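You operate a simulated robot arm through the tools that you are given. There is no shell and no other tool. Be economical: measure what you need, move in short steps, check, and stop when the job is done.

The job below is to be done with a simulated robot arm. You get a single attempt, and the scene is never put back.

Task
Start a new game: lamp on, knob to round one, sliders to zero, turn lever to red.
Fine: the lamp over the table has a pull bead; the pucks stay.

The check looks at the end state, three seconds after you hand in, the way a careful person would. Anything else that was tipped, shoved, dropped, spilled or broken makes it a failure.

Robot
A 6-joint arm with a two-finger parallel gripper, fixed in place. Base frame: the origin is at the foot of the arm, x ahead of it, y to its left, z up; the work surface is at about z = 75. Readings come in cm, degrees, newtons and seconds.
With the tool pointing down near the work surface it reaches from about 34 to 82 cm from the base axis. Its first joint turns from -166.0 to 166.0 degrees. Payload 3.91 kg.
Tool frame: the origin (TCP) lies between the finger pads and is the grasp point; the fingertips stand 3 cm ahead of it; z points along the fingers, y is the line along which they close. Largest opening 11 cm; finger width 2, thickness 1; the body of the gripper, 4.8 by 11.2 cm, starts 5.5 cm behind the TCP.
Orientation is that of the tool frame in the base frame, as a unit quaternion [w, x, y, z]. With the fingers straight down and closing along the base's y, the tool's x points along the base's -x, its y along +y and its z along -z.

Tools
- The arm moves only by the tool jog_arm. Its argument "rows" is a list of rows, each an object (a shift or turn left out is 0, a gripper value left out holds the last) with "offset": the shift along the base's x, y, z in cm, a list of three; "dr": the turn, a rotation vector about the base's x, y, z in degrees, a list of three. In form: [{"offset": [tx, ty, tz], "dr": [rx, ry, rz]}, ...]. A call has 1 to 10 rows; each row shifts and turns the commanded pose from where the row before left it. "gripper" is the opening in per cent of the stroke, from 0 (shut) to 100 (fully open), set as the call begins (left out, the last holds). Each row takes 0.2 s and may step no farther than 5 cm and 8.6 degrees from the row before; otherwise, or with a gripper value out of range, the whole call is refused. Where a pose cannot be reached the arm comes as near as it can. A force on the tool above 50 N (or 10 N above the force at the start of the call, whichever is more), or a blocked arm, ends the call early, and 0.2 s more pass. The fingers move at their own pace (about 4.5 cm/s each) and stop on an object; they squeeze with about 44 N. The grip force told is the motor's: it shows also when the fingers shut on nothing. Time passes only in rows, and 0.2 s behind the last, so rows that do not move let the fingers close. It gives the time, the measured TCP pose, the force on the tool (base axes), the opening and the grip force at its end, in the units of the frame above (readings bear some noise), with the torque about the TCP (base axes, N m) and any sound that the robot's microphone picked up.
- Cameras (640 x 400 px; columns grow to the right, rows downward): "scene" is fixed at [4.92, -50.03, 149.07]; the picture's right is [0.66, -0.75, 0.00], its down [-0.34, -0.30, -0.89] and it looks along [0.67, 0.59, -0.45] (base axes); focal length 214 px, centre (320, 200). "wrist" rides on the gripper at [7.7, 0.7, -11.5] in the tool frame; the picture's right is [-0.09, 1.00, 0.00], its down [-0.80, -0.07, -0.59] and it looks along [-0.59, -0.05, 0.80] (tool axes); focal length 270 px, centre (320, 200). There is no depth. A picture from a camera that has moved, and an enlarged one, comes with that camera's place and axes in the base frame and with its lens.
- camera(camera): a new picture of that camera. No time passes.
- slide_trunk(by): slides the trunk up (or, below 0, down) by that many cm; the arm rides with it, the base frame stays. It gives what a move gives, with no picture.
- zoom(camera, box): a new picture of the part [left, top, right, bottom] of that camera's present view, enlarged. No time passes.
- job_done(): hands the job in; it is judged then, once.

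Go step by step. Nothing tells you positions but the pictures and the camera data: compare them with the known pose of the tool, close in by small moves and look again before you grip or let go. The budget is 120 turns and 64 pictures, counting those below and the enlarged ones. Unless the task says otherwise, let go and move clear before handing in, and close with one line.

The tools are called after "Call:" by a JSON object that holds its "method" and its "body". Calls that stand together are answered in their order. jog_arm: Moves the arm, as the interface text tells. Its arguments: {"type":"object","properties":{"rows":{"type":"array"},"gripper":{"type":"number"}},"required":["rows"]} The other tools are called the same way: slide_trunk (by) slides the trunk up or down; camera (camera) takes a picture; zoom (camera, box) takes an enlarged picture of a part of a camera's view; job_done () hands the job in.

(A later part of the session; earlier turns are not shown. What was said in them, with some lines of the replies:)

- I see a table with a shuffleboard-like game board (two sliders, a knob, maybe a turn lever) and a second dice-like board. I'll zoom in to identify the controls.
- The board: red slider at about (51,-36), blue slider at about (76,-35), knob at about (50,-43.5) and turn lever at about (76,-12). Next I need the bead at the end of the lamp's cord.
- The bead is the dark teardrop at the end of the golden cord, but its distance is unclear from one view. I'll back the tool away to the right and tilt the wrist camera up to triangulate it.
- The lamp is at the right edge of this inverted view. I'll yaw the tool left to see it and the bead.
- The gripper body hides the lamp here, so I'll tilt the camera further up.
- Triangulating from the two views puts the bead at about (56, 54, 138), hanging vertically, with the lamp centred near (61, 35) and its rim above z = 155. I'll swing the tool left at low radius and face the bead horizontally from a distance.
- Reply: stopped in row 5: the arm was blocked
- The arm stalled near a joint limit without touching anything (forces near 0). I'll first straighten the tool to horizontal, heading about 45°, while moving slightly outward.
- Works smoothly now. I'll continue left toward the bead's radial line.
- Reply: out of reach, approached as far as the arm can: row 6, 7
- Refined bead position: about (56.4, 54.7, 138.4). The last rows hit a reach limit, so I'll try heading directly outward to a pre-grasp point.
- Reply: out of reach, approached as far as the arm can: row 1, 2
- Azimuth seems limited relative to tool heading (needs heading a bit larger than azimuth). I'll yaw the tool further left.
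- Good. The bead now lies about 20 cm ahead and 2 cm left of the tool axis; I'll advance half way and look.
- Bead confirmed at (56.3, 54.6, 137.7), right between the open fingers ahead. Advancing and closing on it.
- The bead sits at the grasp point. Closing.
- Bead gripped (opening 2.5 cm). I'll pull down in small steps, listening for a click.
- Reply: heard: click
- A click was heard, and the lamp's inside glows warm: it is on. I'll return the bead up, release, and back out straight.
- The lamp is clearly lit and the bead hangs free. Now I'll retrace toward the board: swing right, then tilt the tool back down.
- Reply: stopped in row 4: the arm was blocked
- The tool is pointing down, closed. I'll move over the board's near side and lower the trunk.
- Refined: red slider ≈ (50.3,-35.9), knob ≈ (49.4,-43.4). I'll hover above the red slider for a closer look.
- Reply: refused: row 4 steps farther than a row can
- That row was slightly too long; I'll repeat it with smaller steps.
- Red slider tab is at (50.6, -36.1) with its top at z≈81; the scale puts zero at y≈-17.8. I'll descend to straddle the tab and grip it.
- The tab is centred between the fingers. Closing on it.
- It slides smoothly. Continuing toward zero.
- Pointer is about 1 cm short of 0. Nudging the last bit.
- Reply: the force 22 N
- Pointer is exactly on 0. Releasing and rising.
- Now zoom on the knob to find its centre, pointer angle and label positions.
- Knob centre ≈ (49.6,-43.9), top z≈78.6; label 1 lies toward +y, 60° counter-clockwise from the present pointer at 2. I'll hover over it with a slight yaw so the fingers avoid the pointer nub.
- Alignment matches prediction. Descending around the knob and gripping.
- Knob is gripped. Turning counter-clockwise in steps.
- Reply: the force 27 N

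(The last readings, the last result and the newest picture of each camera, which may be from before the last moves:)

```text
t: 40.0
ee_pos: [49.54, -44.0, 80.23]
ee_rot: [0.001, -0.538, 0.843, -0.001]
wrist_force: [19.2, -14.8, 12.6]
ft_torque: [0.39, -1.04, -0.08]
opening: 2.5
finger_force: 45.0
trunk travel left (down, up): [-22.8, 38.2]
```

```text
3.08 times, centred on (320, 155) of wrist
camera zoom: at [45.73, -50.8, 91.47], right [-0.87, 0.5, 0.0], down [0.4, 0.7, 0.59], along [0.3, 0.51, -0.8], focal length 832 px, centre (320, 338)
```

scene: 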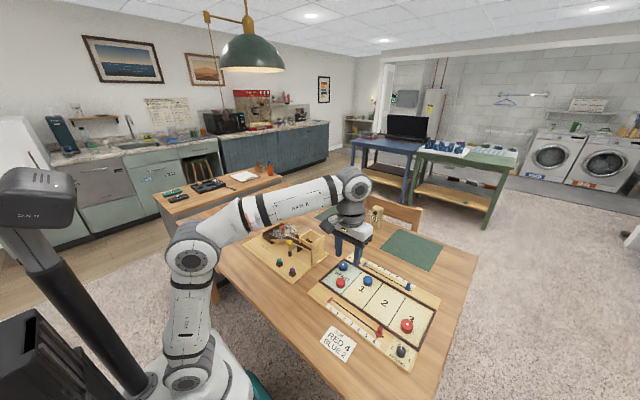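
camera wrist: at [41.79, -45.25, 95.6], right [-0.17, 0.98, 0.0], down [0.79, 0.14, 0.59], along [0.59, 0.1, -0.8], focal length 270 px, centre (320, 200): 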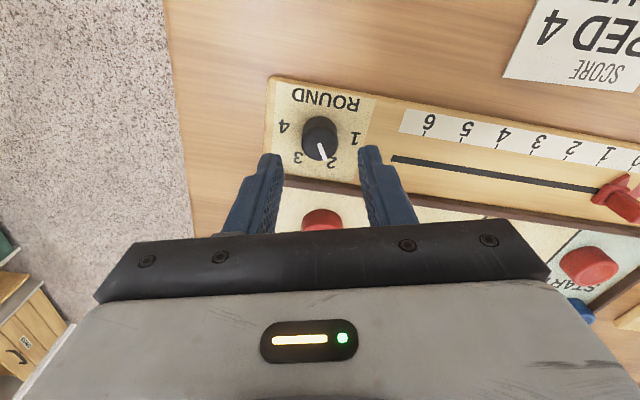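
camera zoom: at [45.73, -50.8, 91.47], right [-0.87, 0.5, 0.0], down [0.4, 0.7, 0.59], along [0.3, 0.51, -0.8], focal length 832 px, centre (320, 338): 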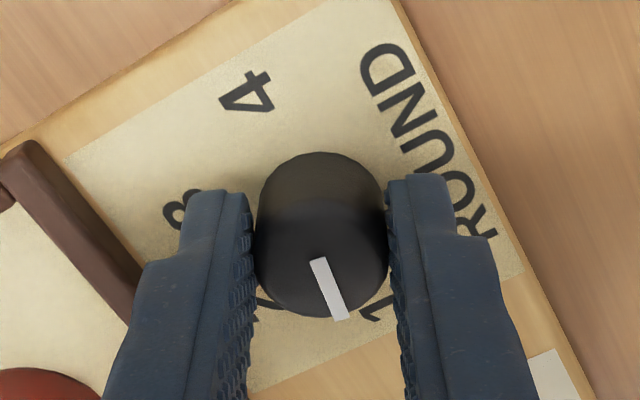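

Pointer is within ~9° of label 1. Finishing the turn.

Call:
{"method": "jog_arm", "body": {"rows": [{"dr": [0, 0, 5]}, {"dr": [0, 0, 4.5]}, {}]}}

Call:
{"method": "jog_arm", "body": {"gripper": 36, "rows": [{}, {}, {}, {}]}}

Call:
{"method": "jog_arm", "body": {"rows": [{"offset": [0, 0, 3]}, {"offset": [0, 0, 3]}, {"offset": [0, 0, 3]}]}}

Call:
{"method": "zoom", "body": {"camera": "wrist", "box": [230, 70, 410, 200]}}

```text
t: 40.8
ee_pos: [49.65, -43.93, 80.14]
ee_rot: [0.0, -0.606, 0.795, -0.002]
wrist_force: [28.1, -17.7, 14.9]
ft_torque: [0.35, -1.12, -0.08]
opening: 2.52
finger_force: 45.4
trunk travel left (down, up): [-22.8, 38.2]
```

```text
t: 41.8
ee_pos: [49.44, -43.87, 80.05]
ee_rot: [-0.001, -0.605, 0.796, 0.001]
wrist_force: [0.7, -0.5, 0.3]
ft_torque: [0.02, 0.01, -0.03]
opening: 3.96
finger_force: 0.1
trunk travel left (down, up): [-22.8, 38.2]
```

```text
t: 42.6
ee_pos: [49.45, -44.07, 89.16]
ee_rot: [-0.001, -0.605, 0.796, 0.001]
wrist_force: [-0.7, -0.1, 1.0]
ft_torque: [-0.03, 0.0, -0.03]
opening: 3.94
finger_force: 0.0
trunk travel left (down, up): [-22.8, 38.2]
```

```text
3.08 times, centred on (320, 135) of wrist
camera zoom: at [46.8, -51.32, 100.54], right [-0.94, 0.35, 0.0], down [0.28, 0.75, 0.59], along [0.21, 0.56, -0.8], focal length 832 px, centre (320, 400)
```

zoom: 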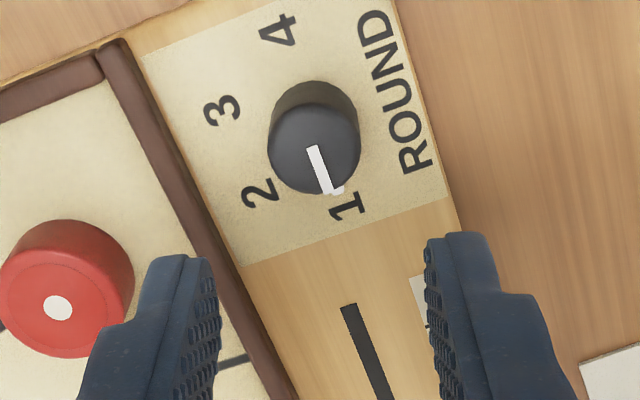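

Pointer lines up with 1. Now I'll rise, un-yaw and go to the far edge to look at the blue slider and turn lever.

Call:
{"method": "jog_arm", "body": {"rows": [{"offset": [0, 1, 3], "dr": [0, 0, -7.5]}, {"offset": [0, 1, 3], "dr": [0, 0, -7.5]}, {"offset": [1.5, 2.5, 0], "dr": [0, 0, -7.5]}, {"offset": [1.5, 2.5, 0], "dr": [0, 0, -7.5]}, {"offset": [2, 2.5, 0], "dr": [0, 0, -7.5]}, {"offset": [2, 2.5, 0], "dr": [0, 0, -7.5]}, {"offset": [2, 2.5, 0], "dr": [0, 0, -7.5]}, {"offset": [2, 2.5, 0], "dr": [0, 0, -7.5]}, {"offset": [2, 2.5, 0], "dr": [0, 0, -7.5]}, {"offset": [2, 2.5, 0], "dr": [0, 0, -7]}]}}

Call:
{"method": "camera", "body": {"camera": "wrist"}}

```text
t: 44.8
ee_pos: [64.58, -21.9, 95.03]
ee_rot: [0.001, 0.001, 1.0, 0.0]
wrist_force: [0.8, -0.3, -0.4]
ft_torque: [0.04, 0.02, 0.01]
opening: 3.94
finger_force: 0.0
trunk travel left (down, up): [-22.8, 38.2]
```

```text
22 pictures are left
camera wrist: at [56.83, -21.24, 106.44], right [0.09, 1.0, 0.0], down [0.8, -0.07, 0.59], along [0.59, -0.05, -0.8], focal length 270 px, centre (320, 200)
```

wrist: 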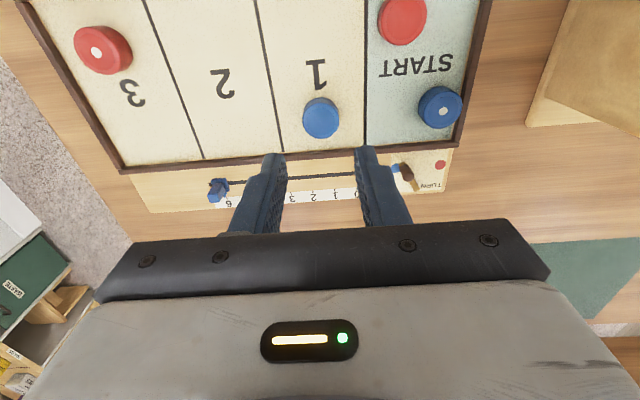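

Call:
{"method": "zoom", "body": {"camera": "wrist", "box": [375, 135, 465, 205]}}

```text
5.71 times, centred on (420, 170) of wrist
camera zoom: at [56.83, -21.24, 106.44], right [0.09, 1.0, 0.0], down [0.8, -0.07, 0.59], along [0.59, -0.05, -0.8], focal length 1544 px, centre (-251, 371)
```

zoom: 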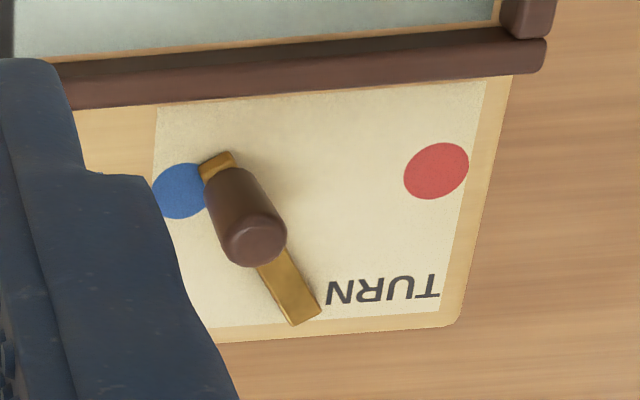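

The lever pivots near (77.6,-10.3); its brown handle stands at about (74.3,-12.2), top z≈79.5, on the blue side, and should go to about (74.3,-8.3). I'll come down with closed fingers on its -y side and push it over to red.

Call:
{"method": "jog_arm", "body": {"gripper": 0, "rows": [{"offset": [3.2, 2.2, 0]}, {"offset": [3.2, 2.2, 0]}, {"offset": [3.2, 2.2, 0]}, {"offset": [0, 0.2, -4]}, {"offset": [0, 0, -4]}]}}

Call:
{"method": "camera", "body": {"camera": "wrist"}}

```text
t: 46.0
ee_pos: [73.19, -14.83, 86.58]
ee_rot: [0.0, 0.0, 1.0, 0.002]
wrist_force: [-0.8, -0.6, -0.5]
ft_torque: [-0.03, 0.01, 0.03]
opening: 0.0
finger_force: 37.5
out of reach, approached as far as the arm can: row 3
trunk travel left (down, up): [-22.8, 38.2]
```

```text
20 pictures are left
camera wrist: at [65.53, -14.3, 97.99], right [0.09, 1.0, 0.0], down [0.8, -0.07, 0.59], along [0.59, -0.05, -0.8], focal length 270 px, centre (320, 200)
```

wrist: 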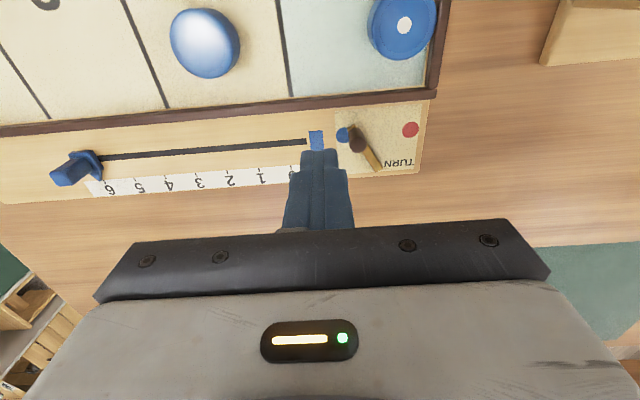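

Call:
{"method": "jog_arm", "body": {"rows": [{"offset": [0.5, 0, -2]}, {"offset": [0.5, 0, -2]}, {"offset": [0, 0, -1.8]}]}}

Call:
{"method": "zoom", "body": {"camera": "wrist", "box": [270, 80, 430, 190]}}

```text
t: 46.8
ee_pos: [74.12, -15.08, 80.81]
ee_rot: [0.001, 0.0, 1.0, 0.0]
wrist_force: [0.3, -0.5, 0.0]
ft_torque: [0.0, 0.0, 0.0]
opening: 0.0
finger_force: 37.8
trunk travel left (down, up): [-22.8, 38.2]
```

```text
3.64 times, centred on (350, 135) of wrist
camera zoom: at [66.49, -14.46, 92.2], right [0.09, 1.0, 0.0], down [0.8, -0.07, 0.59], along [0.59, -0.05, -0.8], focal length 983 px, centre (211, 436)
```

zoom: 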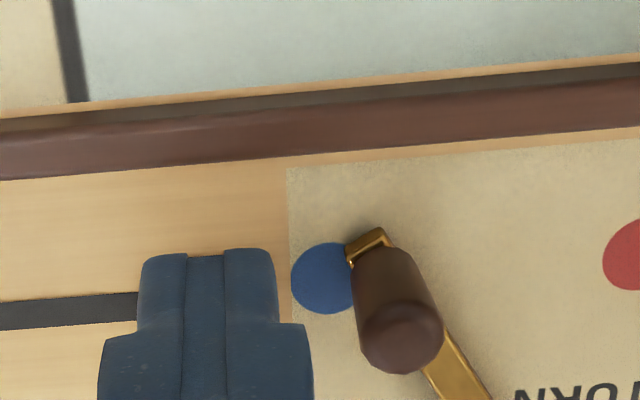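

Fingers sit just left of the handle. Pushing toward red.

Call:
{"method": "jog_arm", "body": {"rows": [{"offset": [0, 1, 0]}, {"offset": [0, 1, 0]}, {"offset": [0, 1, 0]}, {"offset": [0, 0.8, 0]}]}}

Call:
{"method": "zoom", "body": {"camera": "wrist", "box": [270, 80, 430, 190]}}

```text
t: 47.8
ee_pos: [74.18, -11.28, 80.68]
ee_rot: [-0.001, 0.0, 1.0, 0.001]
wrist_force: [-0.9, -0.1, -0.2]
ft_torque: [0.0, 0.02, 0.01]
opening: 0.01
finger_force: 37.9
trunk travel left (down, up): [-22.8, 38.2]
```

```text
3.64 times, centred on (350, 135) of wrist
camera zoom: at [66.49, -10.61, 92.21], right [0.09, 1.0, 0.0], down [0.8, -0.07, 0.59], along [0.59, -0.05, -0.8], focal length 983 px, centre (211, 436)
```

zoom: 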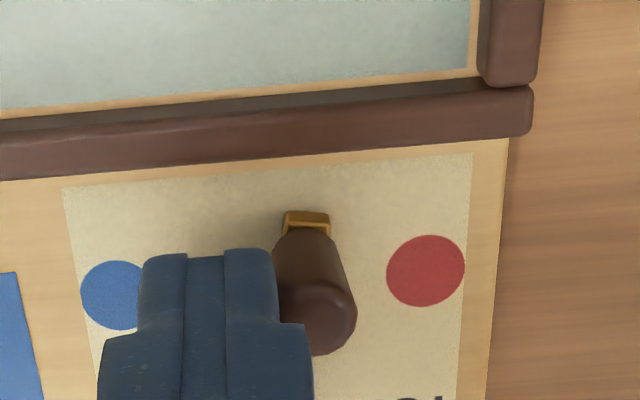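

Lever is past midway. Continuing in small steps.

Call:
{"method": "jog_arm", "body": {"rows": [{"offset": [0, 0.5, 0]}, {"offset": [0, 0.5, 0]}, {"offset": [0, 0.5, 0]}]}}

Call:
{"method": "zoom", "body": {"camera": "wrist", "box": [270, 80, 430, 190]}}

```text
t: 48.6
ee_pos: [74.18, -9.86, 80.82]
ee_rot: [0.0, 0.001, 1.0, 0.0]
wrist_force: [1.1, -13.7, 0.2]
ft_torque: [-0.26, -0.02, -0.06]
opening: 0.01
finger_force: 37.7
trunk travel left (down, up): [-22.8, 38.2]
```

```text
3.64 times, centred on (350, 135) of wrist
camera zoom: at [66.56, -9.22, 92.2], right [0.09, 1.0, 0.0], down [0.8, -0.07, 0.6], along [0.59, -0.05, -0.8], focal length 983 px, centre (211, 436)
```

zoom: 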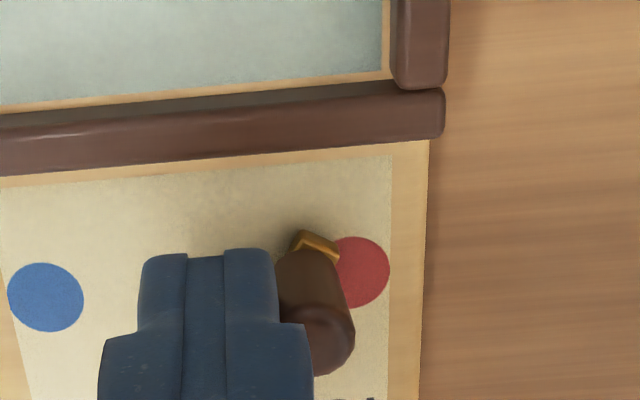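

The lever reached its stop on red (contact force shows the stop). I'll back off, then raise the trunk a bit for better far reach to the blue slider.

Call:
{"method": "jog_arm", "body": {"rows": [{"offset": [0, -0.8, 0]}, {"offset": [0, -0.4, 2]}, {"offset": [0, 0, 4]}]}}

Call:
{"method": "slide_trunk", "body": {"by": 15}}

Call:
{"method": "jog_arm", "body": {"gripper": 45, "rows": [{"offset": [-1, -4, -2], "dr": [0, -6, 0]}, {"offset": [-1, -4, -2], "dr": [0, -6, 0]}, {"offset": [-1, -4, -2], "dr": [0, -6, 0]}, {"offset": [-1, -4, -2]}, {"offset": [0, -4, -2]}]}}

Call:
{"method": "camera", "body": {"camera": "wrist"}}

```text
t: 49.4
ee_pos: [74.38, -10.9, 86.97]
ee_rot: [0.0, 0.0, 1.0, 0.001]
wrist_force: [-0.3, 1.0, -0.2]
ft_torque: [0.01, 0.04, -0.01]
opening: 0.0
finger_force: 37.8
trunk travel left (down, up): [-22.8, 38.2]
```

```text
t: 51.1
ee_pos: [74.4, -10.89, 101.95]
ee_rot: [0.0, 0.0, 1.0, 0.001]
wrist_force: [0.0, -0.1, 0.3]
ft_torque: [-0.01, 0.01, -0.01]
opening: 0.02
finger_force: 37.5
trunk travel left (down, up): [-37.8, 23.2]
```

```text
t: 52.4
ee_pos: [70.42, -30.87, 92.1]
ee_rot: [0.157, 0.001, 0.988, 0.0]
wrist_force: [-0.1, 0.6, 0.2]
ft_torque: [-0.02, -0.01, -0.01]
opening: 4.95
finger_force: 0.0
trunk travel left (down, up): [-37.8, 23.2]
```

```text
16 pictures are left
camera wrist: at [59.55, -30.29, 100.39], right [0.08, 1.0, 0.03], down [0.58, -0.07, 0.81], along [0.81, -0.05, -0.58], focal length 270 px, centre (320, 200)
```

wrist: 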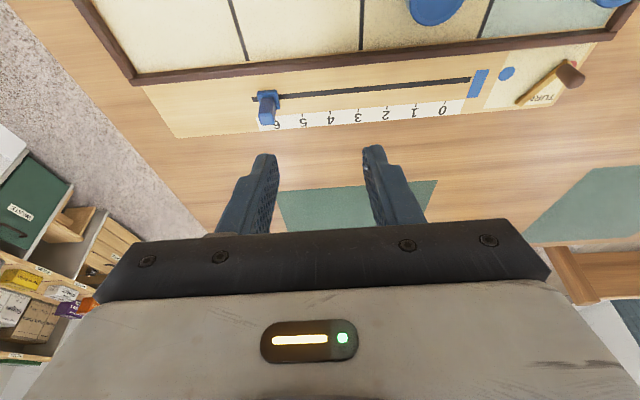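

Lever is on red. Blue slider tab is about (74.8,-35.8). I'll hover over it with the tilted tool.

Call:
{"method": "jog_arm", "body": {"rows": [{"offset": [2.2, -2.5, -2]}, {"offset": [2.2, -2.4, -2.1]}]}}

Call:
{"method": "camera", "body": {"camera": "wrist"}}

```text
t: 53.0
ee_pos: [74.57, -35.78, 87.79]
ee_rot: [0.156, 0.0, 0.988, 0.001]
wrist_force: [0.6, -1.1, -0.4]
ft_torque: [0.01, -0.01, -0.01]
opening: 4.93
finger_force: 0.0
trunk travel left (down, up): [-37.8, 23.2]
```

```text
15 pictures are left
camera wrist: at [63.75, -35.17, 96.32], right [0.08, 1.0, 0.03], down [0.58, -0.07, 0.81], along [0.81, -0.05, -0.58], focal length 270 px, centre (320, 200)
```

wrist: 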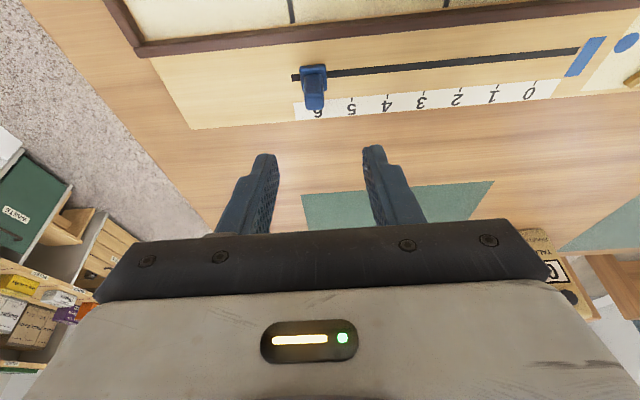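

Projection matches: tab at (74.6,-36.0), top z≈80.5. Descending to straddle and grip it.

Call:
{"method": "jog_arm", "body": {"rows": [{"offset": [-0.2, -0.2, -3]}, {"offset": [0, 0, -3.8]}, {}]}}

Call:
{"method": "zoom", "body": {"camera": "wrist", "box": [230, 90, 410, 220]}}

```text
t: 53.8
ee_pos: [74.57, -35.83, 80.94]
ee_rot: [0.157, 0.0, 0.988, 0.0]
wrist_force: [0.0, 0.2, -0.2]
ft_torque: [0.03, 0.01, -0.02]
opening: 4.96
finger_force: 0.1
trunk travel left (down, up): [-37.8, 23.2]
```

```text
3.08 times, centred on (320, 155) of wrist
camera zoom: at [63.7, -35.33, 89.46], right [0.08, 1.0, 0.03], down [0.58, -0.07, 0.81], along [0.81, -0.05, -0.58], focal length 832 px, centre (320, 338)
```

zoom: 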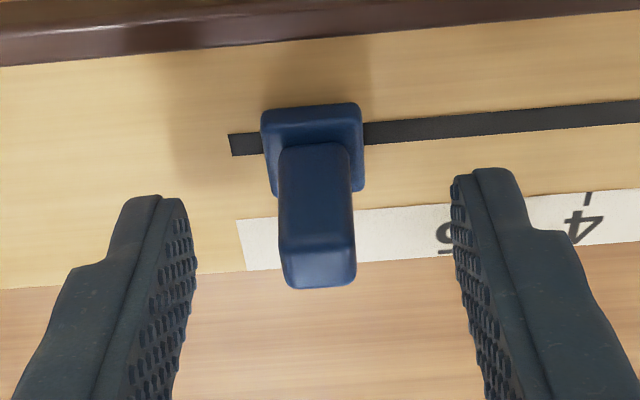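

Tab lies between the pads. Gripping and dragging toward zero.

Call:
{"method": "jog_arm", "body": {"gripper": 0, "rows": [{}, {}, {}, {}]}}

Call:
{"method": "jog_arm", "body": {"rows": [{"offset": [0, 1, 0]}, {"offset": [0, 2, 0]}, {"offset": [0, 2, 0]}]}}

```text
t: 54.8
ee_pos: [74.51, -35.9, 81.14]
ee_rot: [0.156, 0.0, 0.988, 0.001]
wrist_force: [0.7, 0.9, -1.7]
ft_torque: [-0.06, -0.23, -0.01]
opening: 1.37
finger_force: 44.8
trunk travel left (down, up): [-37.8, 23.2]
```

```text
t: 55.5
ee_pos: [74.54, -30.72, 81.11]
ee_rot: [0.157, -0.001, 0.988, 0.001]
wrist_force: [4.4, 0.3, -6.5]
ft_torque: [-0.26, -0.73, -0.01]
opening: 1.39
finger_force: 44.9
trunk travel left (down, up): [-37.8, 23.2]
```

Call:
{"method": "jog_arm", "body": {"rows": [{"offset": [0, 2.5, 0]}, {"offset": [0, 2.5, 0]}, {"offset": [0, 2.5, 0]}, {"offset": [0, 2.5, 0]}, {"offset": [0, 1.7, 0]}]}}

Call:
{"method": "zoom", "body": {"camera": "wrist", "box": [230, 90, 410, 220]}}

```text
t: 56.8
ee_pos: [74.62, -19.15, 81.09]
ee_rot: [0.155, 0.0, 0.988, 0.001]
wrist_force: [-4.4, 1.4, -7.8]
ft_torque: [-0.3, 0.26, 0.01]
opening: 1.4
finger_force: 45.0
trunk travel left (down, up): [-37.8, 23.2]
```

```text
3.08 times, centred on (320, 155) of wrist
camera zoom: at [63.7, -18.54, 89.51], right [0.08, 1.0, 0.03], down [0.58, -0.07, 0.81], along [0.81, -0.05, -0.58], focal length 832 px, centre (320, 338)
```

zoom: 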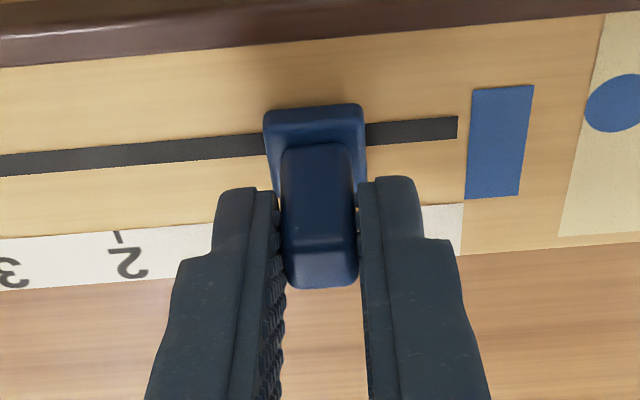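

About 1.1 cm remains to zero (same y as the red slider's zero).

Call:
{"method": "jog_arm", "body": {"rows": [{"offset": [0, 0.6, 0]}, {"offset": [0, 0.5, 0]}, {}]}}

Call:
{"method": "zoom", "body": {"camera": "wrist", "box": [230, 90, 410, 220]}}

```text
t: 57.5
ee_pos: [74.5, -18.1, 81.02]
ee_rot: [0.156, 0.0, 0.988, 0.001]
wrist_force: [0.6, -1.4, -3.7]
ft_torque: [-0.04, 0.99, -0.02]
opening: 1.39
finger_force: 45.3
trunk travel left (down, up): [-37.8, 23.2]
```

```text
3.08 times, centred on (320, 155) of wrist
camera zoom: at [63.67, -17.56, 89.47], right [0.08, 1.0, 0.03], down [0.58, -0.07, 0.81], along [0.81, -0.05, -0.58], focal length 832 px, centre (320, 338)
```

zoom: 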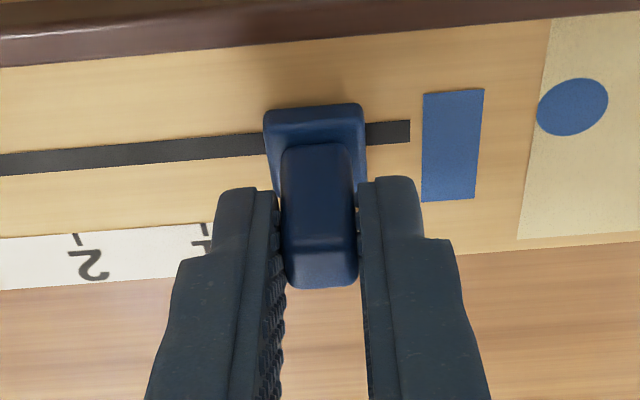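

Call:
{"method": "jog_arm", "body": {"rows": [{"offset": [0, 0.2, 0]}, {}]}}

Call:
{"method": "zoom", "body": {"camera": "scene", "box": [330, 240, 420, 300]}}

```text
t: 58.1
ee_pos: [74.45, -17.99, 81.03]
ee_rot: [0.158, 0.0, 0.988, 0.0]
wrist_force: [1.5, -3.7, -1.3]
ft_torque: [-0.18, 0.72, 0.0]
opening: 1.39
finger_force: 45.0
trunk travel left (down, up): [-37.8, 23.2]
```

```text
6.67 times, centred on (375, 270) of scene
camera zoom: at [4.92, -50.03, 149.07], right [0.66, -0.75, 0.0], down [-0.34, -0.3, -0.89], along [0.67, 0.59, -0.45], focal length 1430 px, centre (-47, -267)
```

zoom: 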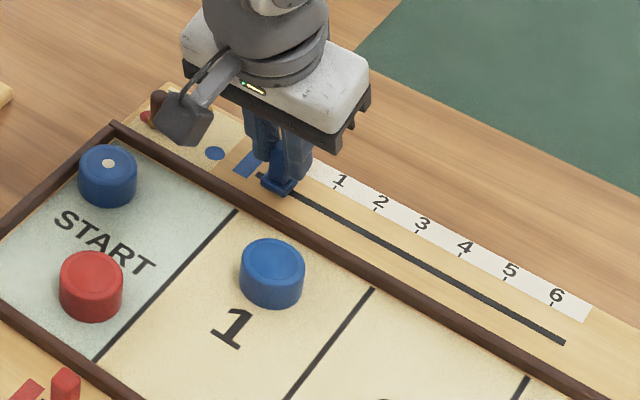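

Resistance is beginning, perhaps the end stop. A small further nudge will tell.

Call:
{"method": "jog_arm", "body": {"rows": [{"offset": [0, 0.15, 0]}, {}]}}

Call:
{"method": "zoom", "body": {"camera": "wrist", "box": [230, 90, 410, 220]}}

```text
t: 58.8
ee_pos: [74.44, -17.92, 80.97]
ee_rot: [0.157, 0.001, 0.988, 0.001]
wrist_force: [3.5, -16.2, -1.9]
ft_torque: [-0.54, 0.64, -0.06]
opening: 1.37
finger_force: 45.6
trunk travel left (down, up): [-37.8, 23.2]
```

```text
3.08 times, centred on (320, 155) of wrist
camera zoom: at [63.66, -17.34, 89.47], right [0.08, 1.0, 0.03], down [0.58, -0.07, 0.81], along [0.81, -0.05, -0.58], focal length 832 px, centre (320, 338)
```

zoom: 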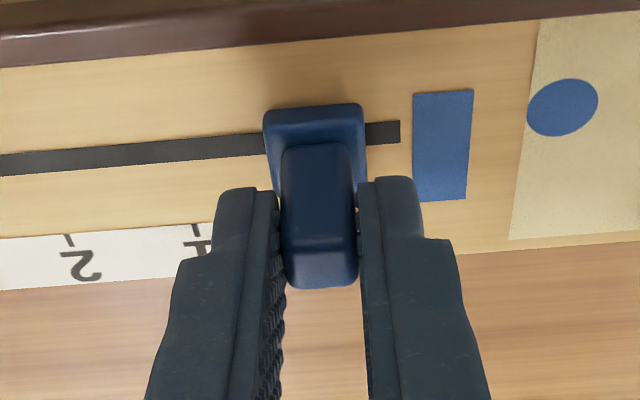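

That is the end stop (16 N), and the gap mirrors the one at 6, so it is at 0. Releasing and withdrawing up.

Call:
{"method": "jog_arm", "body": {"gripper": 40, "rows": [{}, {}, {}, {}]}}

Call:
{"method": "jog_arm", "body": {"rows": [{"offset": [-0.9, 0, 2.8]}, {"offset": [-1.2, 0, 4]}, {"offset": [-3, 0, 3]}, {"offset": [-4, 0, 2]}, {"offset": [-4.5, 0, 2]}, {"offset": [-4.5, 0, 2]}]}}

Call:
{"method": "camera", "body": {"camera": "wrist"}}

Call:
{"method": "zoom", "body": {"camera": "wrist", "box": [270, 60, 430, 170]}}

```text
t: 59.8
ee_pos: [74.45, -17.73, 81.09]
ee_rot: [0.157, 0.001, 0.988, 0.001]
wrist_force: [-0.1, -0.5, -0.2]
ft_torque: [0.0, 0.01, 0.01]
opening: 4.4
finger_force: 0.1
trunk travel left (down, up): [-37.8, 23.2]
```

```text
t: 61.1
ee_pos: [56.28, -17.42, 96.74]
ee_rot: [0.156, 0.0, 0.988, 0.0]
wrist_force: [-0.2, -0.5, 0.2]
ft_torque: [-0.04, -0.01, 0.0]
opening: 4.39
finger_force: 0.0
trunk travel left (down, up): [-37.8, 23.2]
```

```text
9 pictures are left
camera wrist: at [45.45, -16.84, 105.29], right [0.08, 1.0, 0.03], down [0.58, -0.07, 0.81], along [0.81, -0.05, -0.58], focal length 270 px, centre (320, 200)
```

wrist: 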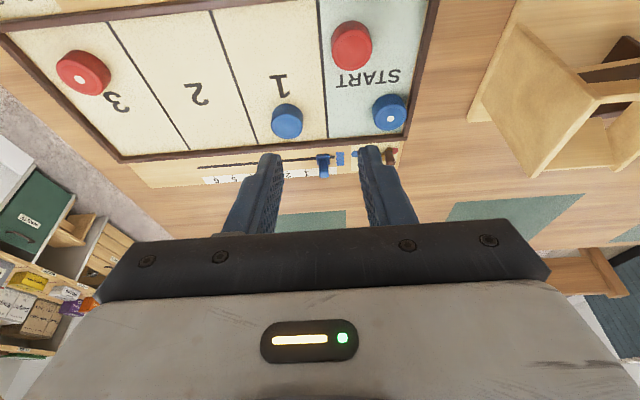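

```text
3.64 times, centred on (350, 115) of wrist
camera zoom: at [45.45, -16.84, 105.29], right [0.08, 1.0, 0.03], down [0.58, -0.07, 0.81], along [0.81, -0.05, -0.58], focal length 983 px, centre (211, 509)
```

zoom: 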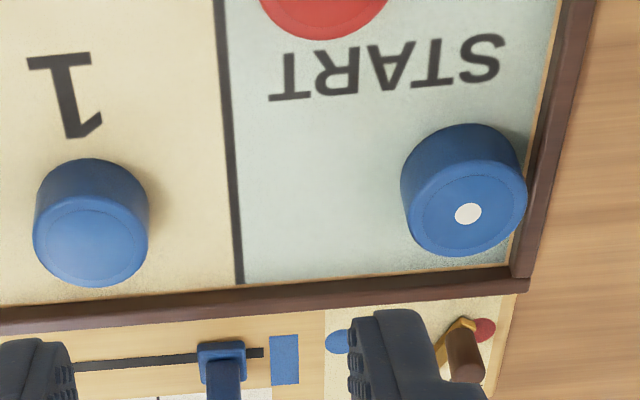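

Everything looks right from here. I'll lift clear and make a final overall check.

Call:
{"method": "jog_arm", "body": {"gripper": 40, "rows": [{"offset": [-3, 0, 4], "dr": [0, 6, 0]}, {"offset": [-3, 0, 4], "dr": [0, 6, 0]}, {"offset": [-3, 1, 3], "dr": [0, 6, 0]}, {"offset": [-3, 2, 3]}, {"offset": [-2, 3, 3]}, {"offset": [0, 3, 3]}]}}

Call:
{"method": "zoom", "body": {"camera": "scene", "box": [320, 240, 440, 375]}}

Call:
{"method": "camera", "body": {"camera": "scene"}}

Call:
{"method": "zoom", "body": {"camera": "scene", "box": [330, 245, 410, 295]}}

```text
t: 62.5
ee_pos: [42.15, -8.79, 116.73]
ee_rot: [0.001, 0.0, 1.0, 0.001]
wrist_force: [-0.8, 0.2, -0.2]
ft_torque: [0.0, -0.01, 0.04]
opening: 4.37
finger_force: 0.0
trunk travel left (down, up): [-37.8, 23.2]
```

```text
2.96 times, centred on (380, 308) of scene
camera zoom: at [4.92, -50.03, 149.07], right [0.66, -0.75, 0.0], down [-0.34, -0.3, -0.89], along [0.67, 0.59, -0.45], focal length 636 px, centre (142, -118)
```

zoom: 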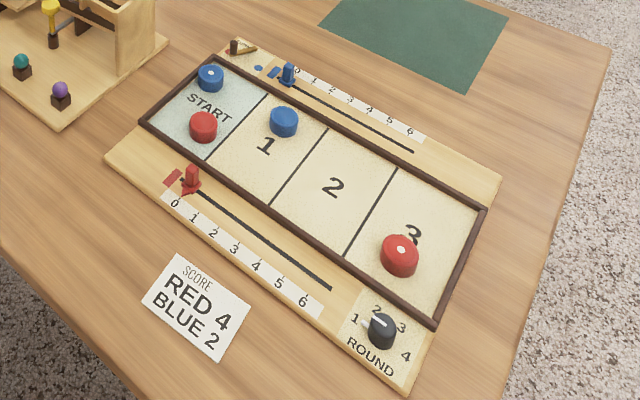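

```text
6 pictures are left
```

scene: 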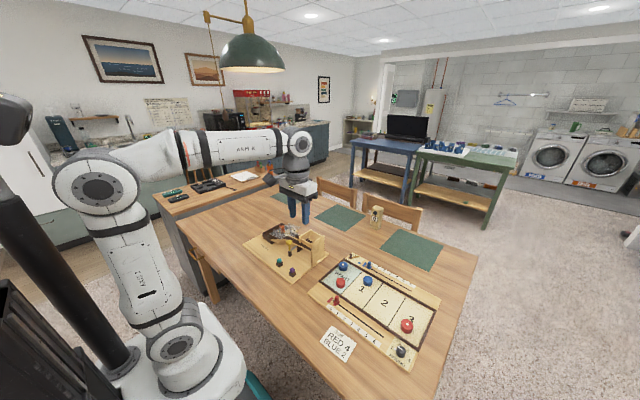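

```text
8.00 times, centred on (370, 270) of scene
camera zoom: at [4.92, -50.03, 149.07], right [0.66, -0.75, 0.0], down [-0.34, -0.3, -0.89], along [0.67, 0.59, -0.45], focal length 1716 px, centre (-80, -360)
```

zoom: 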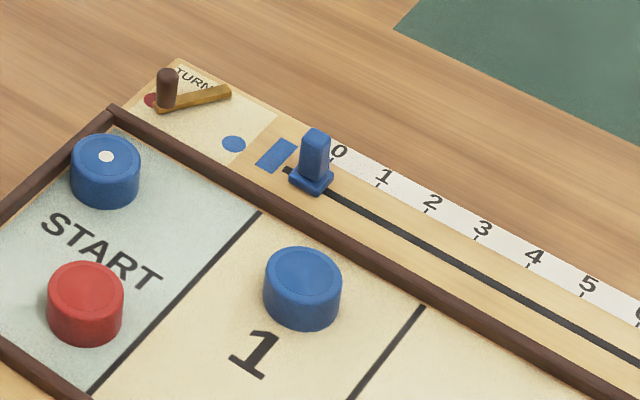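

The final views show the lamp on, the knob at 1, both sliders at 0 and the lever on red. The pucks haven't moved and the arm is clear, so I'm handing in.

Call:
{"method": "job_done", "body": {}}

```text
The job is handed in.
```

The board is set for a new game: lamp on, knob at round one, both sliders at zero, turn lever on red, and the pucks left where they were.
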